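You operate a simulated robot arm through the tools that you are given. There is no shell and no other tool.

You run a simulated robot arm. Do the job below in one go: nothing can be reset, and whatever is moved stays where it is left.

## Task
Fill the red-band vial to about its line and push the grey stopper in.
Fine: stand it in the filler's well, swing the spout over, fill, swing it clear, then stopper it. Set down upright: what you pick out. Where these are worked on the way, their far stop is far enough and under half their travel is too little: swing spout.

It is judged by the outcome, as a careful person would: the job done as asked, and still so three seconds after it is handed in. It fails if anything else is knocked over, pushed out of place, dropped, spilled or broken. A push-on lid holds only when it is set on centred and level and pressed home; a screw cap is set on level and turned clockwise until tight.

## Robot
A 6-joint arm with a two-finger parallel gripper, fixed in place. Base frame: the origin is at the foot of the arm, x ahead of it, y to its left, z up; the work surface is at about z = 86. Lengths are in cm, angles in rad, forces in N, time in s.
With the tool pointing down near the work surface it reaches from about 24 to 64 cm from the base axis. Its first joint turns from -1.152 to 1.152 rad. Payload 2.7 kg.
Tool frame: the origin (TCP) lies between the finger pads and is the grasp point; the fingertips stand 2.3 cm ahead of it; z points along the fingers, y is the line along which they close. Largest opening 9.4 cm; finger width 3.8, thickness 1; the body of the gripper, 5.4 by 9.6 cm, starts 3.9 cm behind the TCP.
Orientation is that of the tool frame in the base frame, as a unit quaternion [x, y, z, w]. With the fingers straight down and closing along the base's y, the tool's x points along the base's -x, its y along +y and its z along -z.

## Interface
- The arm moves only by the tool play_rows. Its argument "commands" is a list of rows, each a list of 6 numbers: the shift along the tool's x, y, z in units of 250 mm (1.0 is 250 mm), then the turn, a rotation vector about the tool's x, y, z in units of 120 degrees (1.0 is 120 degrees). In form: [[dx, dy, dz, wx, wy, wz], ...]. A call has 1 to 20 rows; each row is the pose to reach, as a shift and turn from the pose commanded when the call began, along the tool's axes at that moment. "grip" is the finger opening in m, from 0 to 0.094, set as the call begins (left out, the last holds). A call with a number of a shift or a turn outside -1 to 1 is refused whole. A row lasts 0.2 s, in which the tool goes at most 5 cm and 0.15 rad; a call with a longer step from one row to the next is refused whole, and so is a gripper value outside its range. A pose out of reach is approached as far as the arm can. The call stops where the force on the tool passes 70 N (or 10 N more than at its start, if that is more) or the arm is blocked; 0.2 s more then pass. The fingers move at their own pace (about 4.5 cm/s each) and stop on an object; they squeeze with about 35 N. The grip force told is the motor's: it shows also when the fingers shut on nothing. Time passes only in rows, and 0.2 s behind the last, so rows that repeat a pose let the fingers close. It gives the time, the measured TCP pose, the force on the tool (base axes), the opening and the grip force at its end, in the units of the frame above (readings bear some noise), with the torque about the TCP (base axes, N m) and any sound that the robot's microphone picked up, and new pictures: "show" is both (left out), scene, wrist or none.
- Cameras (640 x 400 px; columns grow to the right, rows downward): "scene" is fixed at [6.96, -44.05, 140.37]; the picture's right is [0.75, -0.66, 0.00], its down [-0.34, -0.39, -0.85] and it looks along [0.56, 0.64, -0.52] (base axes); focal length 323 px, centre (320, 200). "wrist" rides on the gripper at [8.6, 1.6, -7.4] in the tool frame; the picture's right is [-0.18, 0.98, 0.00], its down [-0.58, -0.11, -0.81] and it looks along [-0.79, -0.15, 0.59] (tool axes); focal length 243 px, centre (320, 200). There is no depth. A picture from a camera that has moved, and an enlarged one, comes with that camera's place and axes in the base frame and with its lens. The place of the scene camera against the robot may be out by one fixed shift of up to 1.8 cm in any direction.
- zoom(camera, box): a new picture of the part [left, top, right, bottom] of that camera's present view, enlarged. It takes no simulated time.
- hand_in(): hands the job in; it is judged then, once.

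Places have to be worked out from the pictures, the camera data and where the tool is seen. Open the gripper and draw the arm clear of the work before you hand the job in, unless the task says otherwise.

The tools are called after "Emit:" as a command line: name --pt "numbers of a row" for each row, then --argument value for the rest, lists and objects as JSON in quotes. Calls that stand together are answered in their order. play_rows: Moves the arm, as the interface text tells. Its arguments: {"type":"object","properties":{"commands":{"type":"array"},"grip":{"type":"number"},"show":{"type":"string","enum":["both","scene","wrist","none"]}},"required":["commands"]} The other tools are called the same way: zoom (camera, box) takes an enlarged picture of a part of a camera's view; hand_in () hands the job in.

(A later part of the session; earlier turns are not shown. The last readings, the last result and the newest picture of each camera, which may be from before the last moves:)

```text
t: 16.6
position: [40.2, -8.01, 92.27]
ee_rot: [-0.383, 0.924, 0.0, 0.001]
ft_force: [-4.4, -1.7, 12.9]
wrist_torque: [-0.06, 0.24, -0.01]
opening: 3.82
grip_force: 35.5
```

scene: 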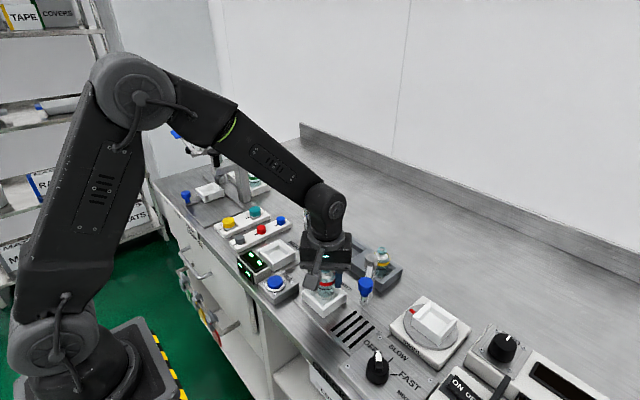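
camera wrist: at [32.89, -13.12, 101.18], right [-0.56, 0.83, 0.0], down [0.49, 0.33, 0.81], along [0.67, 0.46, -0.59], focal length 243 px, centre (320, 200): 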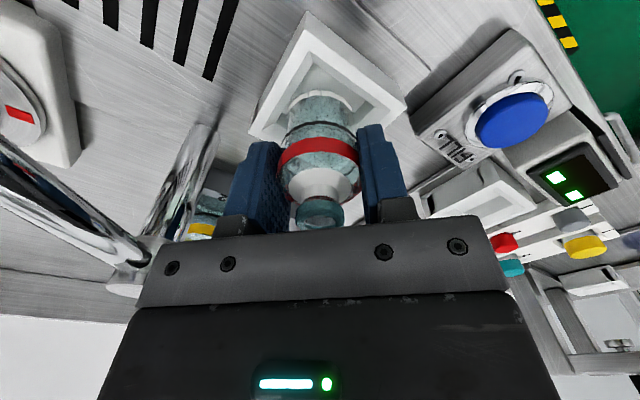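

Contact: 12.9 N upward with force through the centre, so the base seems to be on the floor. I check the pictures.

Emit:
zoom --camera "wrist" --box '[240, 20, 400, 180]'

Emit:
zoom --camera "scene" --box '[300, 250, 360, 320]'

```text
2.50 times, centred on (320, 100) of wrist
camera zoom: at [32.83, -12.96, 99.5], right [-0.56, 0.83, 0.0], down [0.49, 0.33, 0.81], along [0.67, 0.46, -0.59], focal length 606 px, centre (320, 450)
```

zoom: 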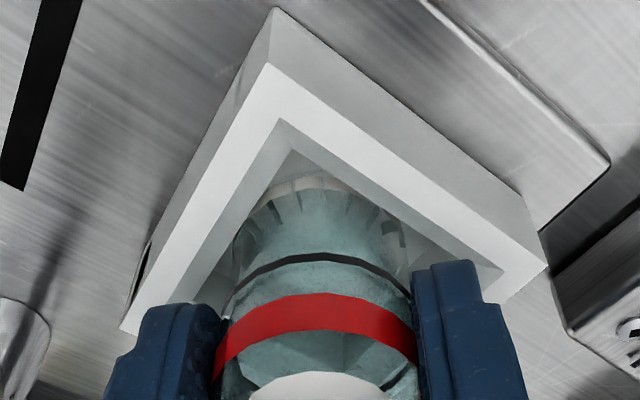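

```text
5.71 times, centred on (330, 285) of scene
camera zoom: at [6.93, -44.05, 140.37], right [0.75, -0.66, 0.0], down [-0.34, -0.39, -0.85], along [0.56, 0.64, -0.52], focal length 1848 px, centre (263, -286)
```

zoom: 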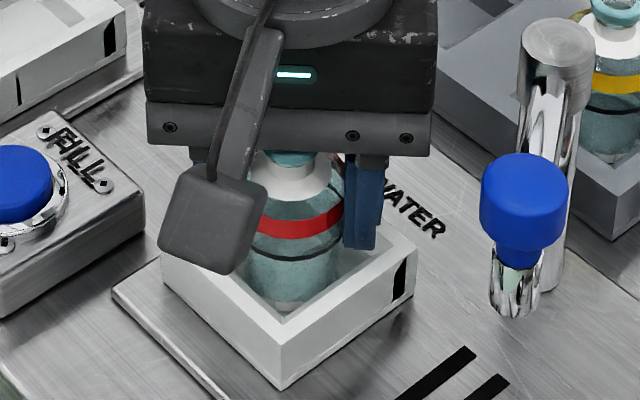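

Rim-corner geometry says the y-tool alignment is good, but forces point to contact with the +x wall. I lift slightly, shift 0.2 cm in -x, and set down again to compare forces.

Emit:
play_rows --pt "0 0 -0.01 0 0 0" --pt "0.0057 0.0057 -0.01 0 0 0" --pt "0.0057 0.0057 -0.01 0 0 0" --show "none"

Emit:
play_rows --pt "0 0 0.008 0 0 0" --pt "0 0 0.008 0 0 0" --show "none"

```text
t: 17.4
position: [39.73, -8.01, 92.24]
ee_rot: [-0.383, 0.924, 0.0, 0.001]
ft_force: [1.4, 0.8, -0.6]
wrist_torque: [0.02, -0.06, -0.02]
opening: 3.79
grip_force: 34.7
```

```text
t: 18.0
position: [39.92, -8.01, 92.15]
ee_rot: [-0.382, 0.924, -0.001, 0.001]
ft_force: [-5.1, 2.4, 18.1]
wrist_torque: [0.07, 0.25, -0.01]
opening: 3.83
grip_force: 35.2
```

Flat floor contact now (torque consistent with centred load). The play between walls looks like ~0.35 cm, so I centre it (+0.13 in x), lower to light contact, and release.

Emit:
play_rows --pt "0 0 -0.01 0 0 0" --pt "-0.0037 -0.0037 -0.01 0 0 0" --pt "-0.0037 -0.0037 -0.004 0 0 0" --show "none"

```text
t: 18.8
position: [39.98, -7.97, 92.23]
ee_rot: [-0.383, 0.924, 0.0, 0.0]
ft_force: [-0.1, 0.0, -0.4]
wrist_torque: [0.04, 0.0, -0.01]
opening: 3.82
grip_force: 35.7
```

No load now, so the base is within ~0.1 cm of the floor. I lower a hair and open the fingers.

Emit:
play_rows --pt "0 0 0.003 0 0 0" --pt "0 0 0.003 0 0 0" --show "none"

Emit:
play_rows --pt "0 0 0 0 0 0" --pt "0 0 0 0 0 0" --pt "0 0 0 0 0 0" --grip 0.065

Emit:
zoom --camera "wrist" --box '[220, 20, 420, 240]'

Emit:
zoom --camera "scene" --box '[300, 250, 360, 320]'

```text
t: 19.4
position: [40.0, -8.03, 92.01]
ee_rot: [-0.382, 0.924, 0.0, 0.002]
ft_force: [-0.9, 0.3, 4.2]
wrist_torque: [-0.02, 0.0, 0.02]
opening: 3.82
grip_force: 35.5
```

```text
t: 20.2
position: [40.05, -8.1, 91.97]
ee_rot: [-0.383, 0.924, 0.001, 0.0]
ft_force: [0.3, -0.3, 0.7]
wrist_torque: [0.01, -0.02, 0.0]
opening: 6.5
grip_force: 0.0
camera wrist: at [32.71, -12.99, 99.47], right [-0.56, 0.83, 0.0], down [0.49, 0.33, 0.81], along [0.67, 0.46, -0.59], focal length 243 px, centre (320, 200)
```

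scene: 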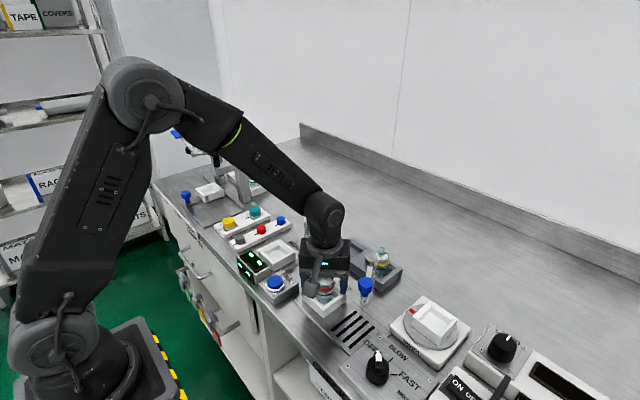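
wrist: 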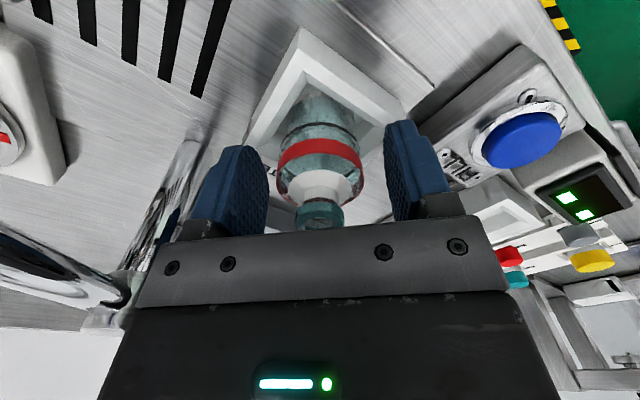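

```text
1.82 times, centred on (320, 130) of wrist
camera zoom: at [32.71, -12.99, 99.47], right [-0.56, 0.83, 0.0], down [0.49, 0.33, 0.81], along [0.67, 0.46, -0.59], focal length 441 px, centre (320, 327)
```

zoom: 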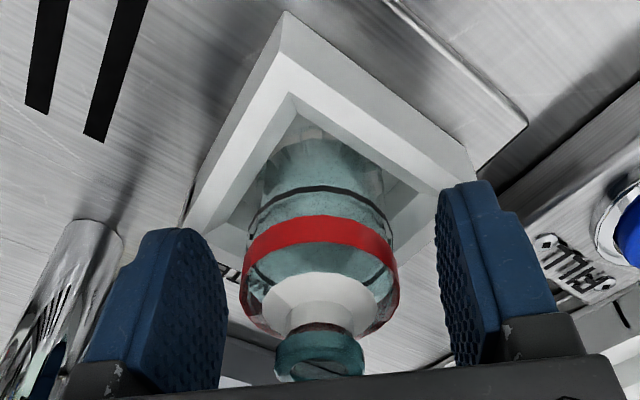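

```text
5.71 times, centred on (330, 285) of scene
camera zoom: at [6.96, -44.05, 140.37], right [0.75, -0.66, 0.0], down [-0.34, -0.39, -0.85], along [0.56, 0.64, -0.52], focal length 1848 px, centre (263, -286)
```

zoom: 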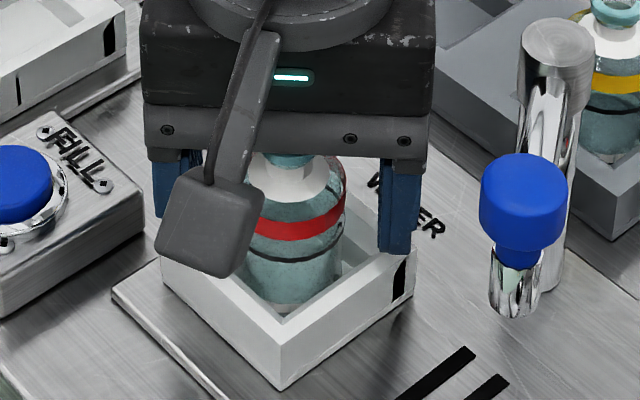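

The vial stands upright in the well. I lift straight up clear of everything and then check the vial's height against the spout tip.

Emit:
play_rows --pt "0 0 -0.06 0 0 0" --pt "0 0 -0.16 0 0 0" --pt "0 0 -0.3 0 0 0" --pt "0 0 -0.46 0 0 0" --pt "0 0 -0.6 0 0 0" --pt "0 0 -0.7 0 0 0" --pt "0 0 -0.7 0 0 0"

Emit:
zoom --camera "scene" --box '[290, 240, 390, 320]'

Emit:
zoom --camera "wrist" --box '[160, 0, 400, 160]'

```text
t: 21.8
position: [40.0, -7.92, 109.77]
ee_rot: [-0.383, 0.924, 0.0, -0.001]
ft_force: [-0.2, 0.6, 0.1]
wrist_torque: [-0.02, -0.01, 0.01]
opening: 6.5
grip_force: 0.0
camera wrist: at [32.75, -12.9, 117.11], right [-0.56, 0.83, 0.0], down [0.49, 0.33, 0.81], along [0.67, 0.46, -0.59], focal length 243 px, centre (320, 200)
```

scene: 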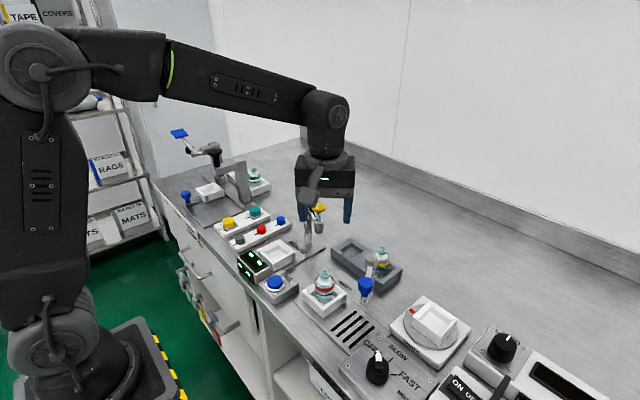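
wrist: 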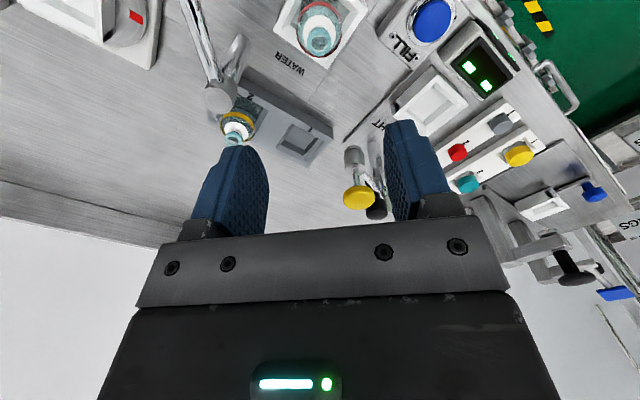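

```text
5.00 times, centred on (340, 280) of scene
camera zoom: at [6.96, -44.05, 140.37], right [0.75, -0.66, 0.0], down [-0.34, -0.39, -0.85], along [0.56, 0.64, -0.52], focal length 1617 px, centre (220, -200)
```

zoom: 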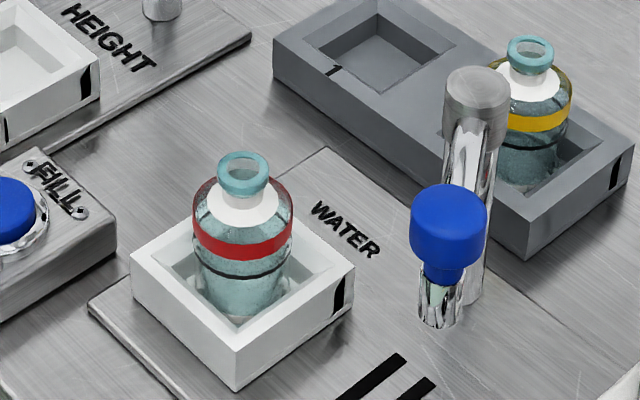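

```text
2.50 times, centred on (280, 80) of wrist
camera zoom: at [32.75, -12.9, 117.11], right [-0.56, 0.83, 0.0], down [0.49, 0.33, 0.81], along [0.67, 0.46, -0.59], focal length 606 px, centre (420, 500)
```

zoom: 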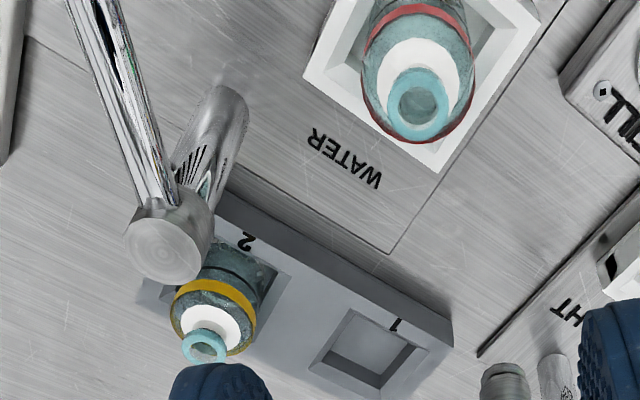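

Vial lip z≈93.8; spout tip z≈94.7–95.3, so it will clear. The knob axis is about (39.85, -18.7), top z≈100. I yaw back to 0 and move above the blue handle with fingers partly open to straddle it.

Emit:
play_rows --pt "0.053 -0.049 0 0 0 0.0625" --pt "0.105 -0.098 0 0 0 0.125" --pt "0.158 -0.147 0 0 0 0.1875" --pt "0.21 -0.195 0 0 0 0.25" --pt "0.263 -0.244 0 0 0 0.3125" --pt "0.315 -0.293 0 0 0 0.375" --pt "0.315 -0.293 0 0 0 0.375" --grip 0.045

Emit:
zoom --camera "wrist" --box '[220, 0, 420, 180]'

```text
t: 23.4
position: [39.79, -18.57, 109.67]
ee_rot: [0.001, 1.0, -0.001, 0.0]
ft_force: [-0.8, -0.6, -0.3]
wrist_torque: [0.01, -0.02, 0.0]
opening: 4.53
grip_force: 0.1
camera wrist: at [31.1, -16.92, 117.08], right [0.19, 0.98, 0.0], down [0.58, -0.11, 0.81], along [0.79, -0.15, -0.59], focal length 243 px, centre (320, 200)
```

scene: 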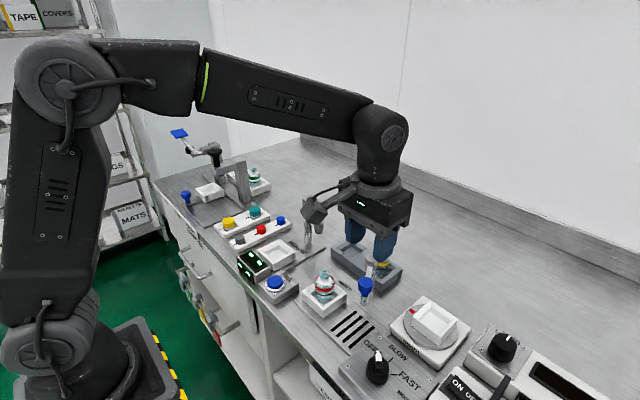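
wrist: 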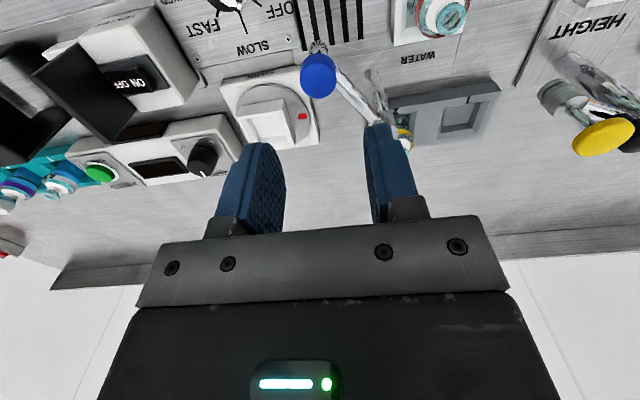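

```text
2.22 times, centred on (320, 90) of wrist
camera zoom: at [31.1, -16.92, 117.08], right [0.19, 0.98, 0.0], down [0.58, -0.11, 0.81], along [0.79, -0.15, -0.59], focal length 539 px, centre (320, 444)
```

zoom: 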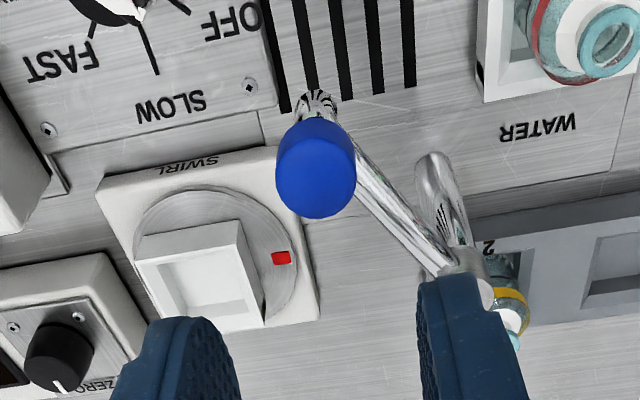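

The knob is at tool offset (-0.2, -0.13). I correct and descend to straddle the blue knob (TCP z≈100.4).

Emit:
play_rows --pt "-0.0076 -0.005 0.1 0 0 0" --pt "-0.0076 -0.005 0.2 0 0 0" --pt "-0.0076 -0.005 0.29 0 0 0" --pt "-0.0076 -0.005 0.34 0 0 0" --pt "-0.0076 -0.005 0.37 0 0 0" --pt "-0.0076 -0.005 0.37 0 0 0"

Emit:
zoom --camera "wrist" --box '[200, 60, 440, 260]'

Emit:
zoom --camera "scene" --box '[310, 220, 410, 320]'

```text
t: 24.8
position: [39.78, -18.94, 100.23]
ee_rot: [0.0, 1.0, 0.0, 0.0]
ft_force: [0.2, -0.5, -0.1]
wrist_torque: [0.01, -0.02, 0.0]
opening: 4.52
grip_force: 0.1
camera wrist: at [31.22, -17.22, 107.57], right [0.18, 0.98, 0.0], down [0.58, -0.11, 0.81], along [0.79, -0.15, -0.59], focal length 243 px, centre (320, 200)
```

scene: 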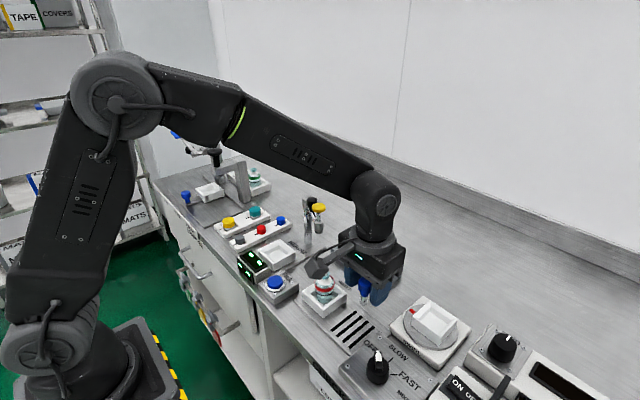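
wrist: 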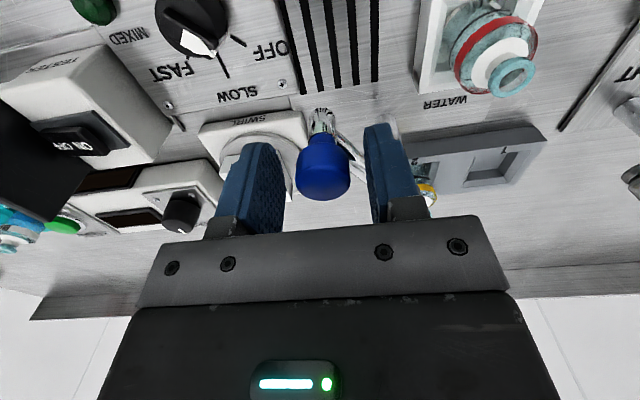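

```text
2.00 times, centred on (320, 160) of wrist
camera zoom: at [31.22, -17.22, 107.57], right [0.18, 0.98, 0.0], down [0.58, -0.11, 0.81], along [0.79, -0.15, -0.59], focal length 485 px, centre (320, 280)
```

zoom: 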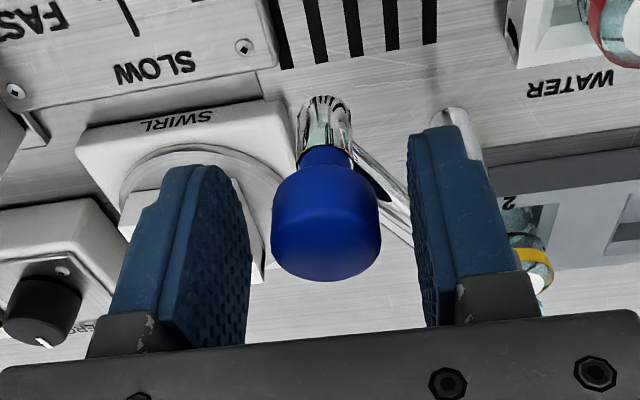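

```text
4.00 times, centred on (360, 270) of scene
camera zoom: at [6.96, -44.05, 140.37], right [0.75, -0.66, 0.0], down [-0.34, -0.39, -0.85], along [0.56, 0.64, -0.52], focal length 1293 px, centre (160, -80)
```

zoom: 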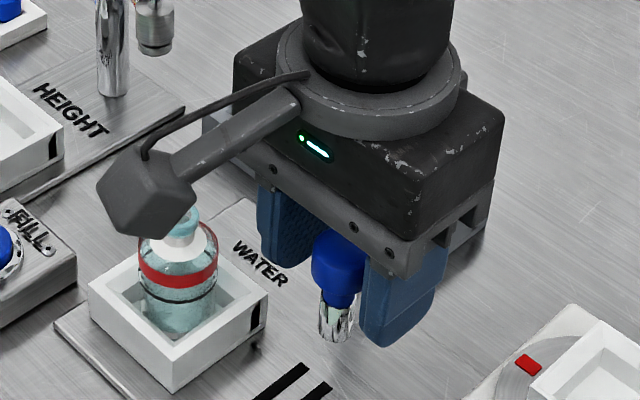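

The knob sits centred between the fingers. I start pushing it along its arc toward the well, checking forces after the first third.

Emit:
play_rows --pt "0 0.02 0 0 0 0" --pt "0 0.04 0 0 0 0" --pt "0.009 0.056 0 0 0 0" --pt "0.018 0.072 0 0 0 0" --pt "0.027 0.088 0 0 0 0" --pt "0.036 0.104 0 0 0 0" --pt "0.05 0.136 0 0 0 0"

Emit:
zoom --camera "scene" --box '[300, 220, 400, 320]'

Emit:
zoom --camera "wrist" --box '[200, 60, 440, 260]'

```text
t: 26.4
position: [38.55, -15.54, 100.26]
ee_rot: [0.001, 1.0, 0.0, 0.0]
ft_force: [0.1, -0.1, -0.7]
wrist_torque: [-0.01, 0.01, -0.01]
opening: 4.51
grip_force: 0.2
camera wrist: at [29.81, -13.92, 107.69], right [0.18, 0.98, 0.0], down [0.58, -0.11, 0.81], along [0.79, -0.15, -0.59], focal length 243 px, centre (320, 200)
```

scene: 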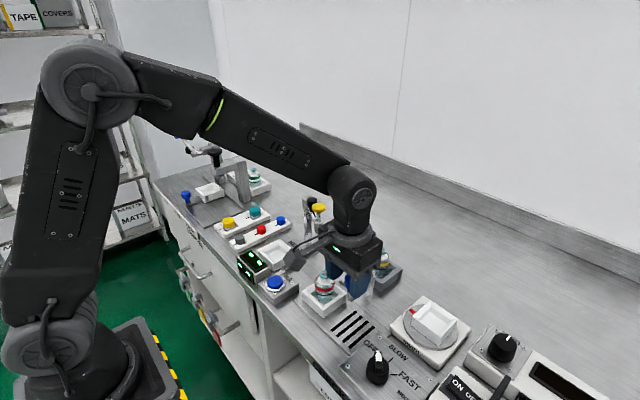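
wrist: 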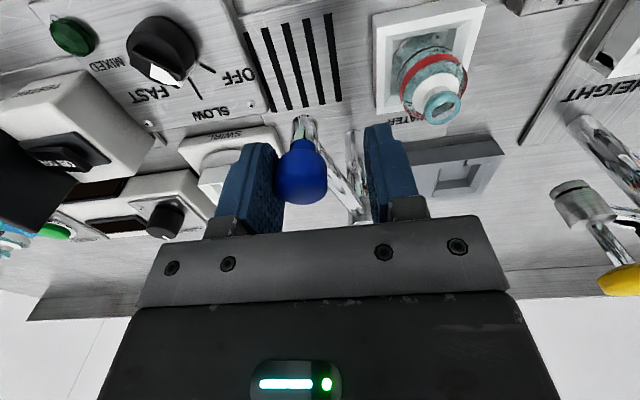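

```text
4.00 times, centred on (350, 270) of scene
camera zoom: at [6.96, -44.05, 140.37], right [0.75, -0.66, 0.0], down [-0.34, -0.39, -0.85], along [0.56, 0.64, -0.52], focal length 1293 px, centre (200, -80)
```

zoom: 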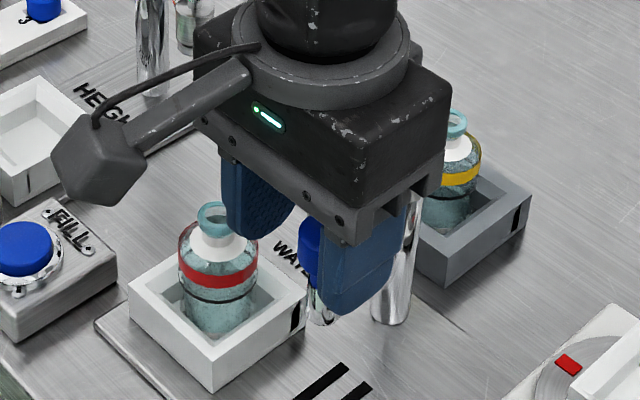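

```text
2.00 times, centred on (320, 160) of wrist
camera zoom: at [29.81, -13.92, 107.69], right [0.18, 0.98, 0.0], down [0.58, -0.11, 0.81], along [0.79, -0.15, -0.59], focal length 485 px, centre (320, 280)
```

zoom: 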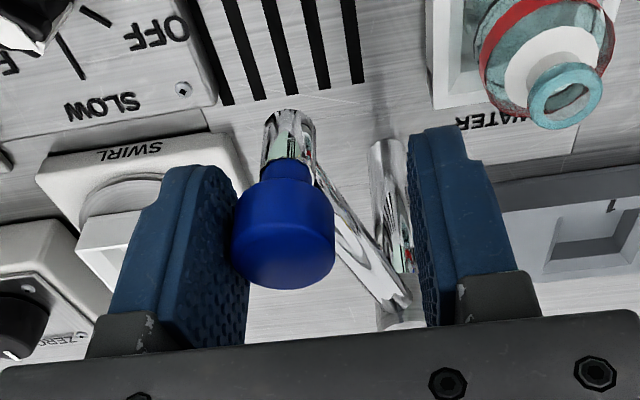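

The -y finger is moving the knob smoothly with negligible force. I continue along the arc to near the well.

Emit:
play_rows --pt "0.0104 0.032 0 0 0 0" --pt "0.0176 0.064 0 0 0 0" --pt "0.0212 0.096 0 0 0 0" --pt "0.0224 0.128 0 0 0 0" --pt "0.0204 0.16 0 0 0 0" --pt "0.0152 0.192 0 0 0 0" --pt "0.0072 0.224 0 0 0 0" --pt "-0.0044 0.256 0 0 0 0" --pt "-0.0196 0.288 0 0 0 0"

Emit:
zoom --camera "scene" --box '[280, 220, 380, 320]'

Emit:
zoom --camera "wrist" --box '[200, 60, 440, 260]'

```text
t: 28.4
position: [39.07, -8.35, 100.32]
ee_rot: [0.0, 1.0, 0.0, 0.0]
ft_force: [-0.6, -0.3, 0.4]
wrist_torque: [-0.02, 0.01, 0.02]
opening: 4.54
grip_force: 0.0
camera wrist: at [30.44, -6.65, 107.79], right [0.18, 0.98, 0.0], down [0.58, -0.11, 0.81], along [0.79, -0.15, -0.59], focal length 243 px, centre (320, 200)
```

scene: 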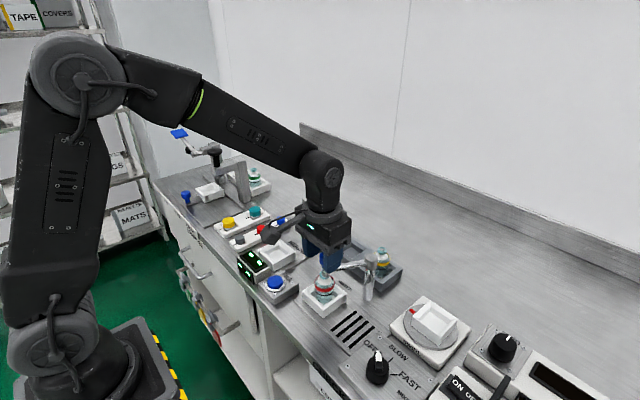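
wrist: 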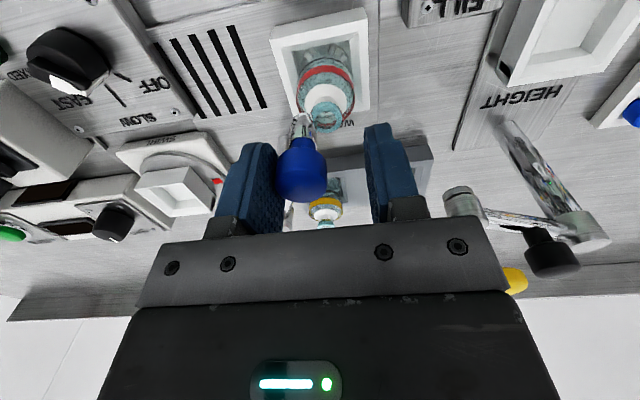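

```text
4.00 times, centred on (330, 270) of scene
camera zoom: at [6.96, -44.05, 140.37], right [0.75, -0.66, 0.0], down [-0.34, -0.39, -0.85], along [0.56, 0.64, -0.52], focal length 1293 px, centre (280, -80)
```

zoom: 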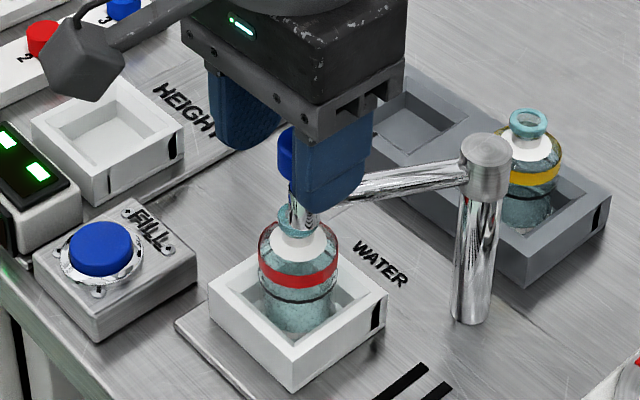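

```text
2.00 times, centred on (320, 160) of wrist
camera zoom: at [30.44, -6.65, 107.79], right [0.18, 0.98, 0.0], down [0.58, -0.11, 0.81], along [0.79, -0.15, -0.59], focal length 485 px, centre (320, 280)
```

zoom: 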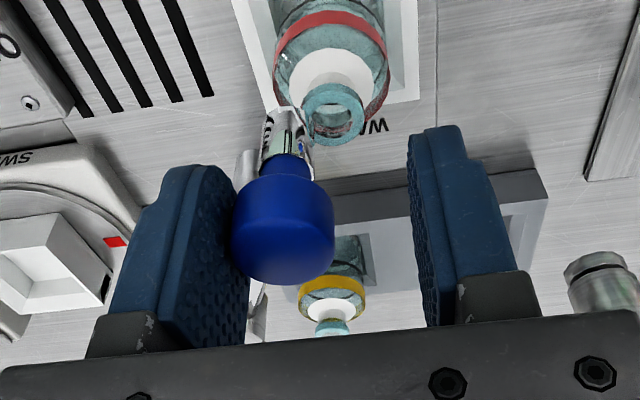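

The spout is nearly over the vial. I advance in small steps with force checks until it meets its far stop.

Emit:
play_rows --pt "-0.007 0.012 0 0 0 0" --pt "-0.0144 0.024 0 0 0 0" --show "none"

Emit:
play_rows --pt "-0.006 0.008 0 0 0 0" --pt "-0.011 0.016 0 0 0 0" --show "none"

Emit:
play_rows --pt "-0.0055 0.008 0 0 0 0"

Emit:
zoom --camera "scene" --box '[280, 220, 380, 320]'

Emit:
zoom --camera "wrist" --box '[200, 60, 440, 260]'

```text
t: 29.0
position: [39.42, -7.6, 100.3]
ee_rot: [0.0, 1.0, 0.0, 0.0]
ft_force: [-0.4, -0.5, 0.0]
wrist_torque: [-0.03, -0.03, 0.0]
opening: 4.51
grip_force: 0.0
```

```text
t: 29.6
position: [39.72, -7.22, 100.47]
ee_rot: [0.0, 1.0, 0.0, 0.0]
ft_force: [1.1, -0.2, -0.4]
wrist_torque: [-0.02, 0.01, 0.0]
opening: 4.48
grip_force: 0.1
```

```text
t: 30.0
position: [39.87, -7.13, 100.29]
ee_rot: [-0.001, 1.0, 0.0, 0.0]
ft_force: [0.4, -0.9, -0.2]
wrist_torque: [-0.02, 0.01, 0.04]
opening: 4.5
grip_force: 0.8
camera wrist: at [31.22, -5.47, 107.8], right [0.18, 0.98, 0.0], down [0.58, -0.11, 0.81], along [0.79, -0.15, -0.59], focal length 243 px, centre (320, 200)
```

scene: 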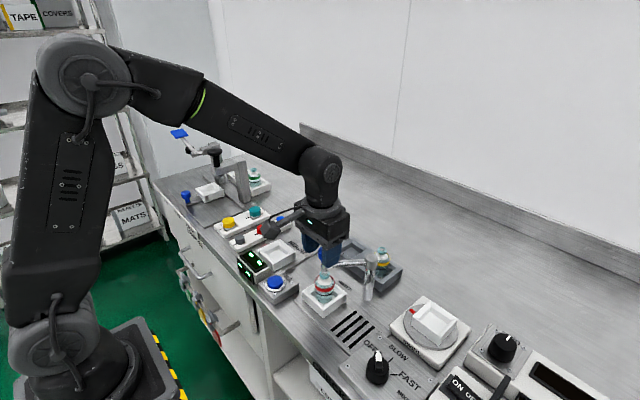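
wrist: 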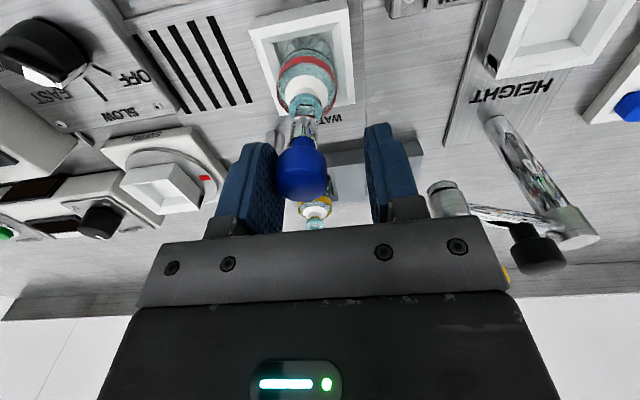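

```text
4.00 times, centred on (330, 270) of scene
camera zoom: at [6.96, -44.05, 140.37], right [0.75, -0.66, 0.0], down [-0.34, -0.39, -0.85], along [0.56, 0.64, -0.52], focal length 1293 px, centre (280, -80)
```

zoom: 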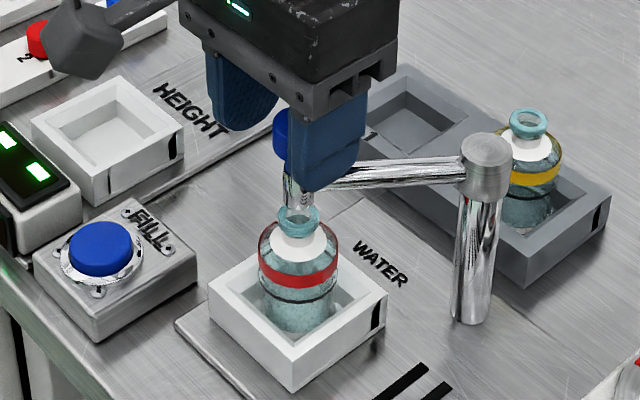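

```text
2.00 times, centred on (320, 160) of wrist
camera zoom: at [31.22, -5.47, 107.8], right [0.18, 0.98, 0.0], down [0.58, -0.11, 0.81], along [0.79, -0.15, -0.59], focal length 485 px, centre (320, 280)
```

zoom: 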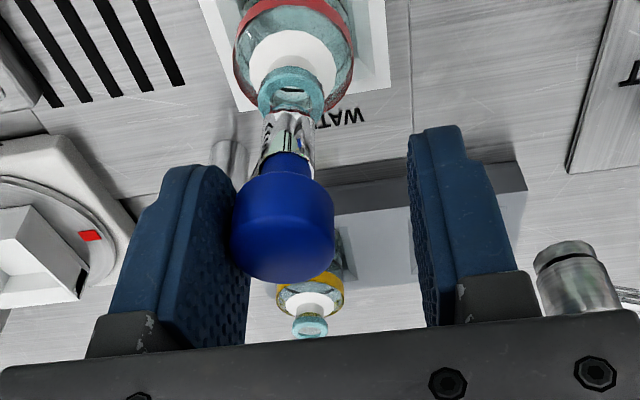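

Nozzle is near the vial's mouth with almost no resistance; I creep further in 0.1–0.15 cm steps to find the stop.

Emit:
play_rows --pt "-0.0045 0.006 0 0 0 0" --show "none"

Emit:
play_rows --pt "-0.0045 0.006 0 0 0 0"

Emit:
zoom --camera "wrist" --box '[200, 60, 440, 260]'

Emit:
zoom --camera "scene" --box '[290, 230, 370, 310]'

```text
t: 30.4
position: [39.95, -6.95, 100.4]
ee_rot: [0.0, 1.0, -0.001, 0.0]
ft_force: [-1.3, -4.5, -0.7]
wrist_torque: [-0.02, 0.01, -0.02]
opening: 4.71
grip_force: 2.4
```

```text
t: 30.8
position: [40.1, -7.0, 100.4]
ee_rot: [0.0, 1.0, 0.0, -0.001]
ft_force: [-2.7, -9.1, 0.4]
wrist_torque: [-0.01, 0.01, -0.08]
opening: 4.92
grip_force: 4.3
camera wrist: at [31.43, -5.22, 107.86], right [0.18, 0.98, 0.0], down [0.58, -0.11, 0.81], along [0.79, -0.15, -0.59], focal length 243 px, centre (320, 200)
```

scene: 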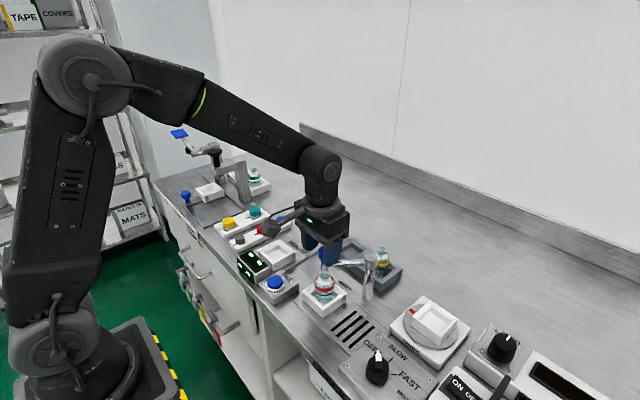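
wrist: 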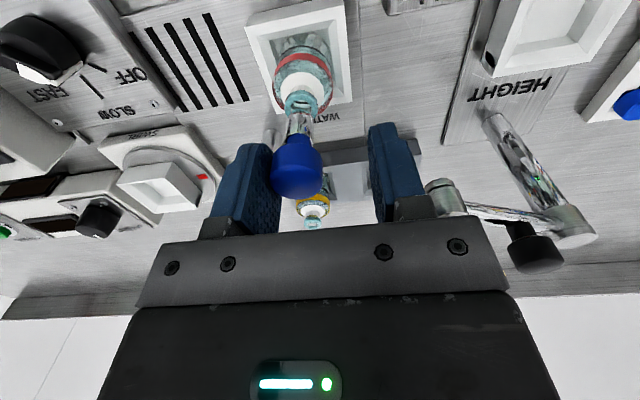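

```text
2.00 times, centred on (320, 160) of wrist
camera zoom: at [31.43, -5.22, 107.86], right [0.18, 0.98, 0.0], down [0.58, -0.11, 0.81], along [0.79, -0.15, -0.59], focal length 485 px, centre (320, 280)
```

zoom: 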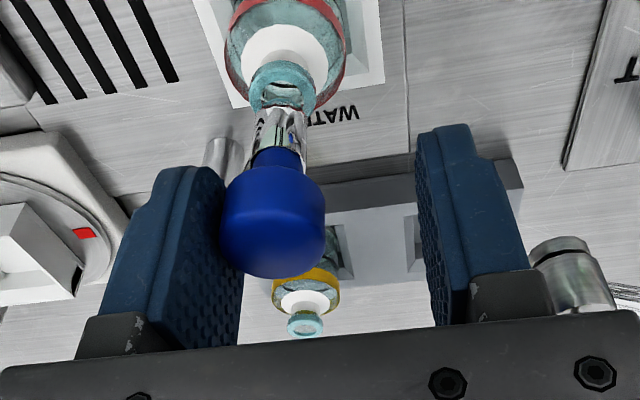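

```text
5.00 times, centred on (330, 270) of scene
camera zoom: at [6.95, -44.07, 140.36], right [0.75, -0.66, 0.0], down [-0.34, -0.39, -0.85], along [0.56, 0.64, -0.52], focal length 1617 px, centre (270, -150)
```

zoom: 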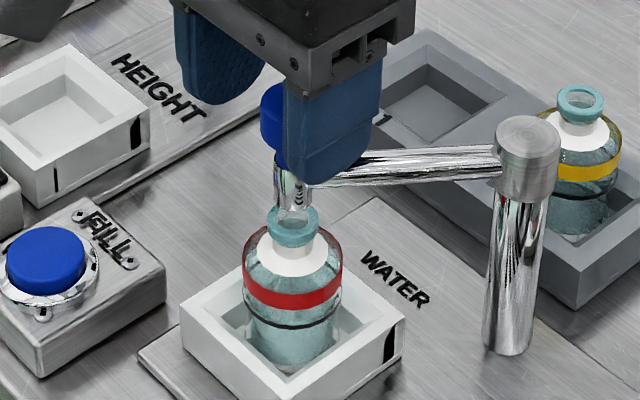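

Far stop reached (≈9 N, fingers springing back), with the nozzle right over the vial mouth. I back off slightly, then lift straight up clear of the knob.

Emit:
play_rows --pt "0 -0.015 0 0 0 0" --pt "0 -0.034 0 0 0 0" --pt "0 -0.034 -0.06 0 0 0" --pt "0 -0.034 -0.16 0 0 0" --pt "0 -0.034 -0.28 0 0 0" --pt "0 -0.034 -0.4 0 0 0" --pt "0 -0.034 -0.4 0 0 0"

Emit:
zoom --camera "scene" --box '[250, 225, 370, 315]'

Emit:
zoom --camera "wrist" --box '[200, 0, 440, 180]'

```text
t: 32.4
position: [39.93, -7.43, 110.48]
ee_rot: [0.0, 1.0, 0.0, 0.0]
ft_force: [0.8, 0.1, 0.0]
wrist_torque: [0.01, 0.03, 0.03]
opening: 4.51
grip_force: 0.1
camera wrist: at [31.25, -5.83, 117.9], right [0.18, 0.98, 0.0], down [0.58, -0.11, 0.81], along [0.79, -0.15, -0.59], focal length 243 px, centre (320, 200)
```

scene: 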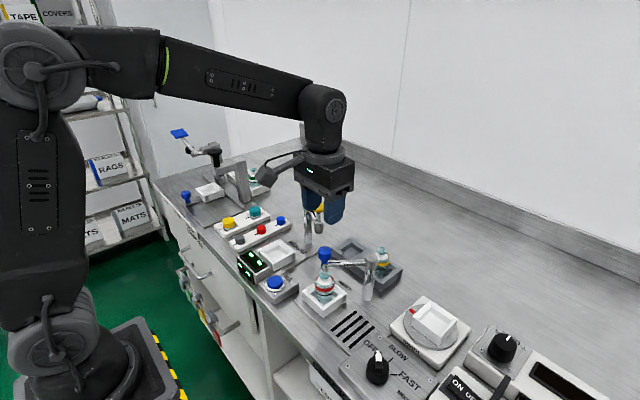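
wrist: 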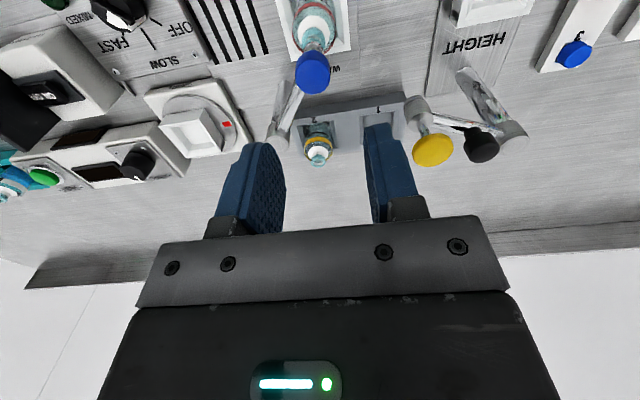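

```text
4.44 times, centred on (310, 270) of scene
camera zoom: at [6.96, -44.05, 140.37], right [0.75, -0.66, 0.0], down [-0.34, -0.39, -0.85], along [0.56, 0.64, -0.52], focal length 1437 px, centre (364, -111)
```

zoom: 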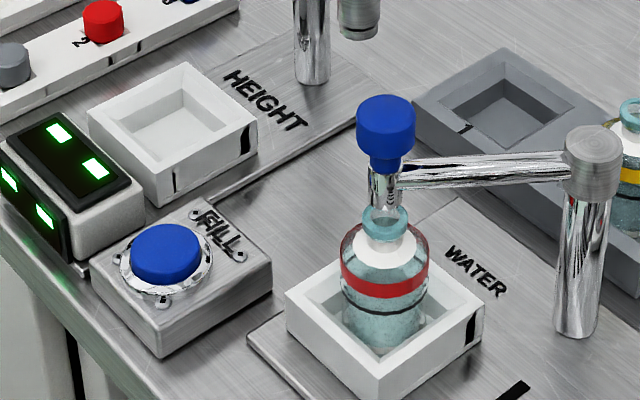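

```text
2.22 times, centred on (320, 90) of wrist
camera zoom: at [31.25, -5.83, 117.9], right [0.18, 0.98, 0.0], down [0.58, -0.11, 0.81], along [0.79, -0.15, -0.59], focal length 539 px, centre (320, 444)
```

zoom: 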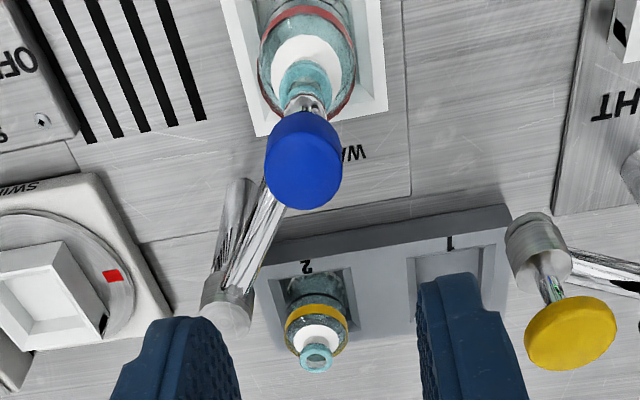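

The spout is set over the vial. Next I close the fingers and hover above the FILL button (≈(34, 1)) to fix its position.

Emit:
play_rows --pt "0.08 0.112 0.0 0 0 0" --pt "0.16 0.224 0.05 0 0 0" --pt "0.236 0.336 0.12 0 0 0" --pt "0.236 0.336 0.2 0 0 0" --pt "0.236 0.336 0.26 0 0 0" --pt "0.236 0.336 0.26 0 0 0" --grip 0.0

Emit:
zoom --camera "wrist" --box '[200, 0, 440, 180]'

```text
t: 33.8
position: [34.23, 0.78, 103.95]
ee_rot: [0.0, 1.0, 0.0, 0.0]
ft_force: [0.7, -0.6, 0.1]
wrist_torque: [0.01, -0.02, 0.02]
opening: 0.01
grip_force: 35.1
camera wrist: at [25.6, 2.46, 111.35], right [0.18, 0.98, 0.0], down [0.58, -0.11, 0.81], along [0.79, -0.15, -0.59], focal length 243 px, centre (320, 200)
```

scene: 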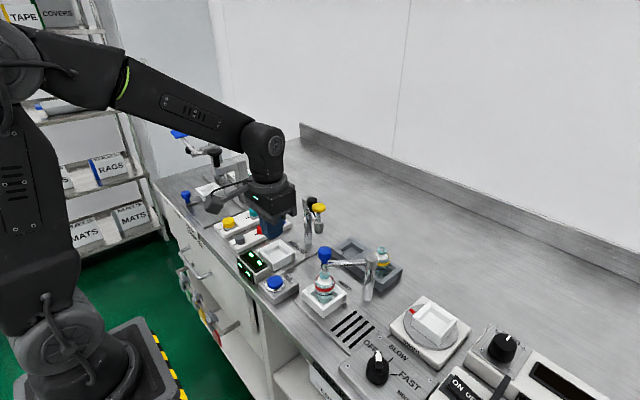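
wrist: 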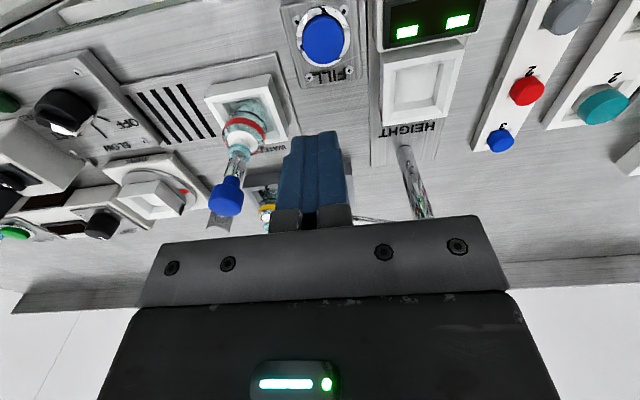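

```text
2.22 times, centred on (320, 90) of wrist
camera zoom: at [25.6, 2.46, 111.35], right [0.18, 0.98, 0.0], down [0.58, -0.11, 0.81], along [0.79, -0.15, -0.59], focal length 539 px, centre (320, 444)
```

zoom: 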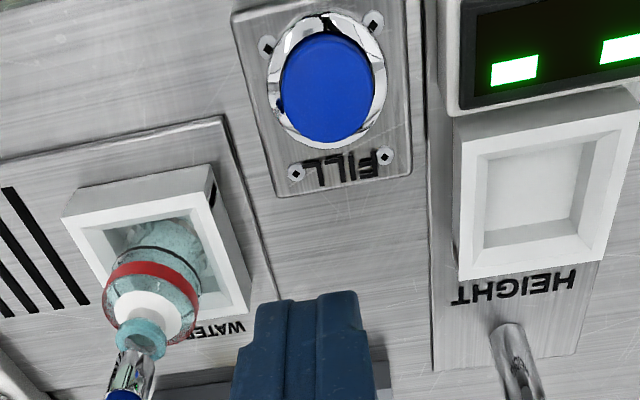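

The button centre is about (33.8, 1.2). I move above it and descend until the fingertips are about 1 cm over it.

Emit:
play_rows --pt "0.016 0.016 0.0 0 0 0" --pt "0.016 0.016 0.12 0 0 0" --pt "0.016 0.016 0.24 0 0 0" --pt "0.016 0.016 0.34 0 0 0" --pt "0.016 0.016 0.41 0 0 0" --pt "0.016 0.016 0.41 0 0 0"

Emit:
zoom --camera "scene" --box '[230, 220, 360, 320]'

Emit:
zoom --camera "wrist" --box '[200, 20, 440, 220]'

```text
t: 35.2
position: [33.69, 1.13, 93.58]
ee_rot: [0.0, 1.0, -0.001, 0.0]
ft_force: [-0.4, -0.9, 0.2]
wrist_torque: [-0.02, 0.0, 0.02]
opening: 0.0
grip_force: 34.6
camera wrist: at [25.07, 2.78, 100.99], right [0.18, 0.98, 0.0], down [0.58, -0.11, 0.81], along [0.79, -0.15, -0.59], focal length 243 px, centre (320, 200)
```

scene: 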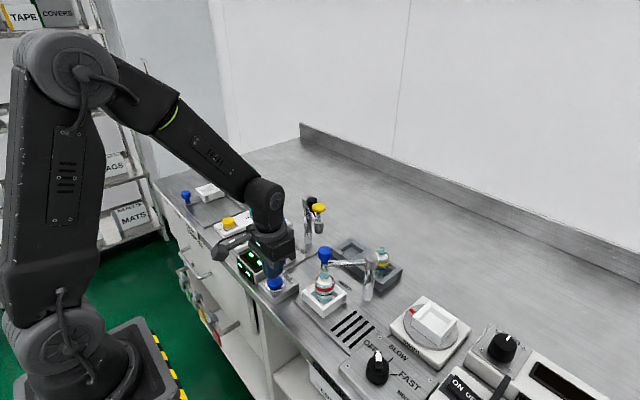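
wrist: 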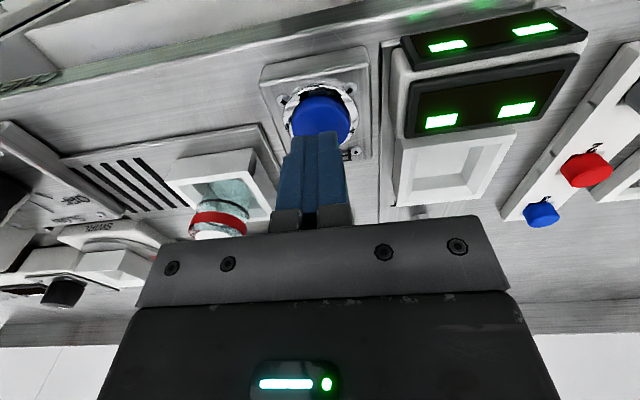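

```text
4.00 times, centred on (295, 270) of scene
camera zoom: at [6.96, -44.05, 140.37], right [0.75, -0.66, 0.0], down [-0.34, -0.39, -0.85], along [0.56, 0.64, -0.52], focal length 1293 px, centre (420, -80)
```

zoom: 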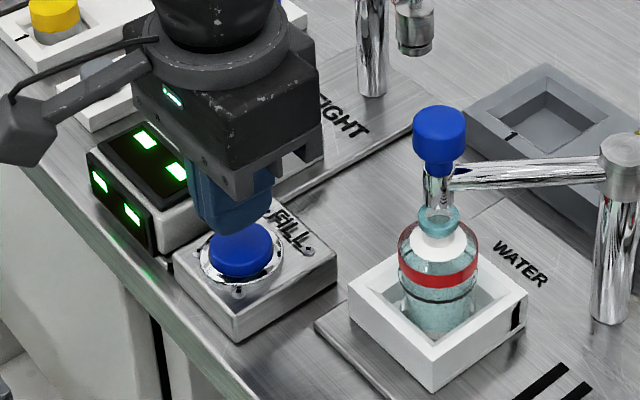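

```text
2.00 times, centred on (320, 120) of wrist
camera zoom: at [25.07, 2.78, 100.99], right [0.18, 0.98, 0.0], down [0.58, -0.11, 0.81], along [0.79, -0.15, -0.59], focal length 485 px, centre (320, 360)
```

zoom: 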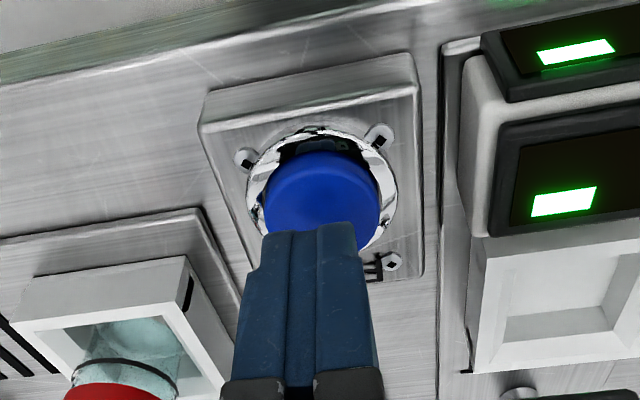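

Fingertips are aligned about 1.5–2 cm above the button. I descend in small steps to find contact.

Emit:
play_rows --pt "0 0 0.02 0 0 0" --pt "0 0 0.04 0 0 0" --show "scene"

Emit:
zoom --camera "scene" --box '[240, 240, 340, 310]'

```text
t: 35.8
position: [33.87, 1.24, 92.65]
ee_rot: [-0.001, 1.0, 0.0, 0.0]
ft_force: [0.5, 0.2, -0.2]
wrist_torque: [0.01, -0.01, 0.02]
opening: 0.0
grip_force: 35.4
```

scene: 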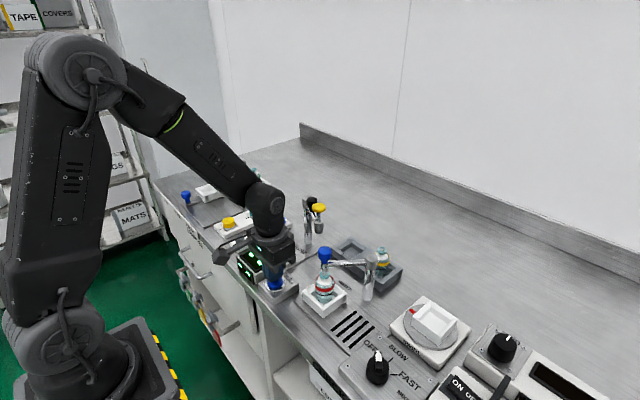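

```text
5.71 times, centred on (290, 275) of scene
camera zoom: at [6.96, -44.05, 140.37], right [0.75, -0.66, 0.0], down [-0.34, -0.39, -0.85], along [0.56, 0.64, -0.52], focal length 1848 px, centre (491, -229)
```

zoom: 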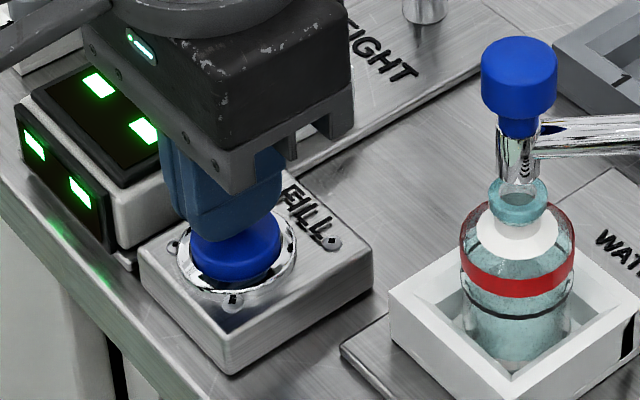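

Tips are within about 0.5 cm of the button. I continue in 0.2 cm steps.

Emit:
play_rows --pt "0 0 0.01 0 0 0" --show "none"

Emit:
play_rows --pt "0 0 0.008 0 0 0" --show "none"

```text
t: 36.2
position: [33.8, 1.24, 92.42]
ee_rot: [0.001, 1.0, 0.0, 0.001]
ft_force: [-0.3, -0.6, 0.7]
wrist_torque: [-0.01, -0.02, -0.04]
opening: 0.0
grip_force: 34.7
```

```text
t: 36.6
position: [33.76, 1.27, 92.13]
ee_rot: [0.0, 1.0, 0.0, 0.001]
ft_force: [-0.5, -0.6, 0.5]
wrist_torque: [0.0, 0.01, 0.02]
opening: 0.0
grip_force: 34.9
```

Still no contact. Two more small steps with a picture.

Emit:
play_rows --pt "0 0 0.008 0 0 0" --show "none"

Emit:
zoom --camera "scene" --box '[240, 240, 340, 310]'

```text
t: 37.0
position: [33.74, 1.16, 91.85]
ee_rot: [0.0, 1.0, 0.0, 0.0]
ft_force: [0.2, 0.7, 0.1]
wrist_torque: [0.03, -0.02, 0.0]
opening: 0.0
grip_force: 34.9
```

```text
5.71 times, centred on (290, 275) of scene
camera zoom: at [6.96, -44.05, 140.37], right [0.75, -0.66, 0.0], down [-0.34, -0.39, -0.85], along [0.56, 0.64, -0.52], focal length 1848 px, centre (491, -229)
```

zoom: 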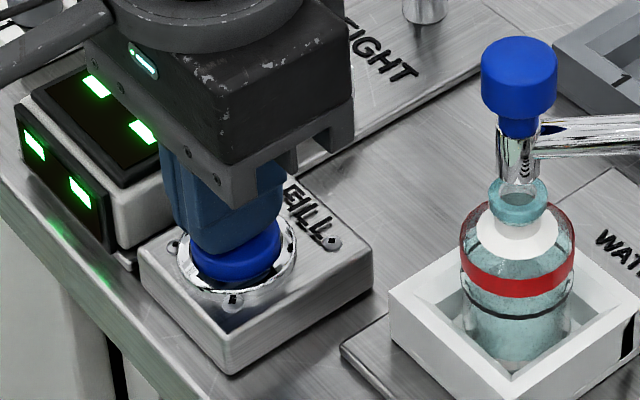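

Very close to the button top now (tips ≈89.5). I continue with 0.15 cm steps.

Emit:
play_rows --pt "0 0 0.006 0 0 0" --show "none"

Emit:
play_rows --pt "0 0 0.006 0 0 0" --show "none"

Emit:
zoom --camera "scene" --box '[240, 240, 340, 310]'

```text
t: 37.4
position: [33.75, 1.15, 91.78]
ee_rot: [0.0, 1.0, 0.0, 0.0]
ft_force: [-0.2, 0.2, 0.5]
wrist_torque: [0.03, 0.01, -0.02]
opening: 0.0
grip_force: 34.6
```

```text
t: 37.8
position: [33.73, 1.19, 91.6]
ee_rot: [0.0, 1.0, 0.0, 0.0]
ft_force: [-1.1, 0.5, 2.2]
wrist_torque: [0.01, 0.04, 0.03]
opening: 0.01
grip_force: 34.8
heard: click
```

```text
5.71 times, centred on (290, 275) of scene
camera zoom: at [6.95, -44.04, 140.37], right [0.75, -0.66, 0.0], down [-0.34, -0.39, -0.85], along [0.56, 0.64, -0.52], focal length 1848 px, centre (491, -229)
```

zoom: 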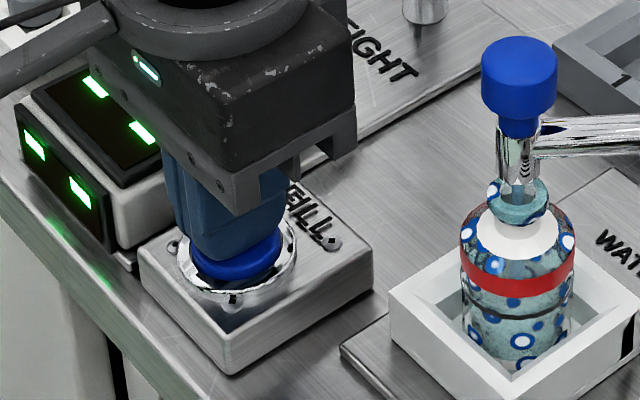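

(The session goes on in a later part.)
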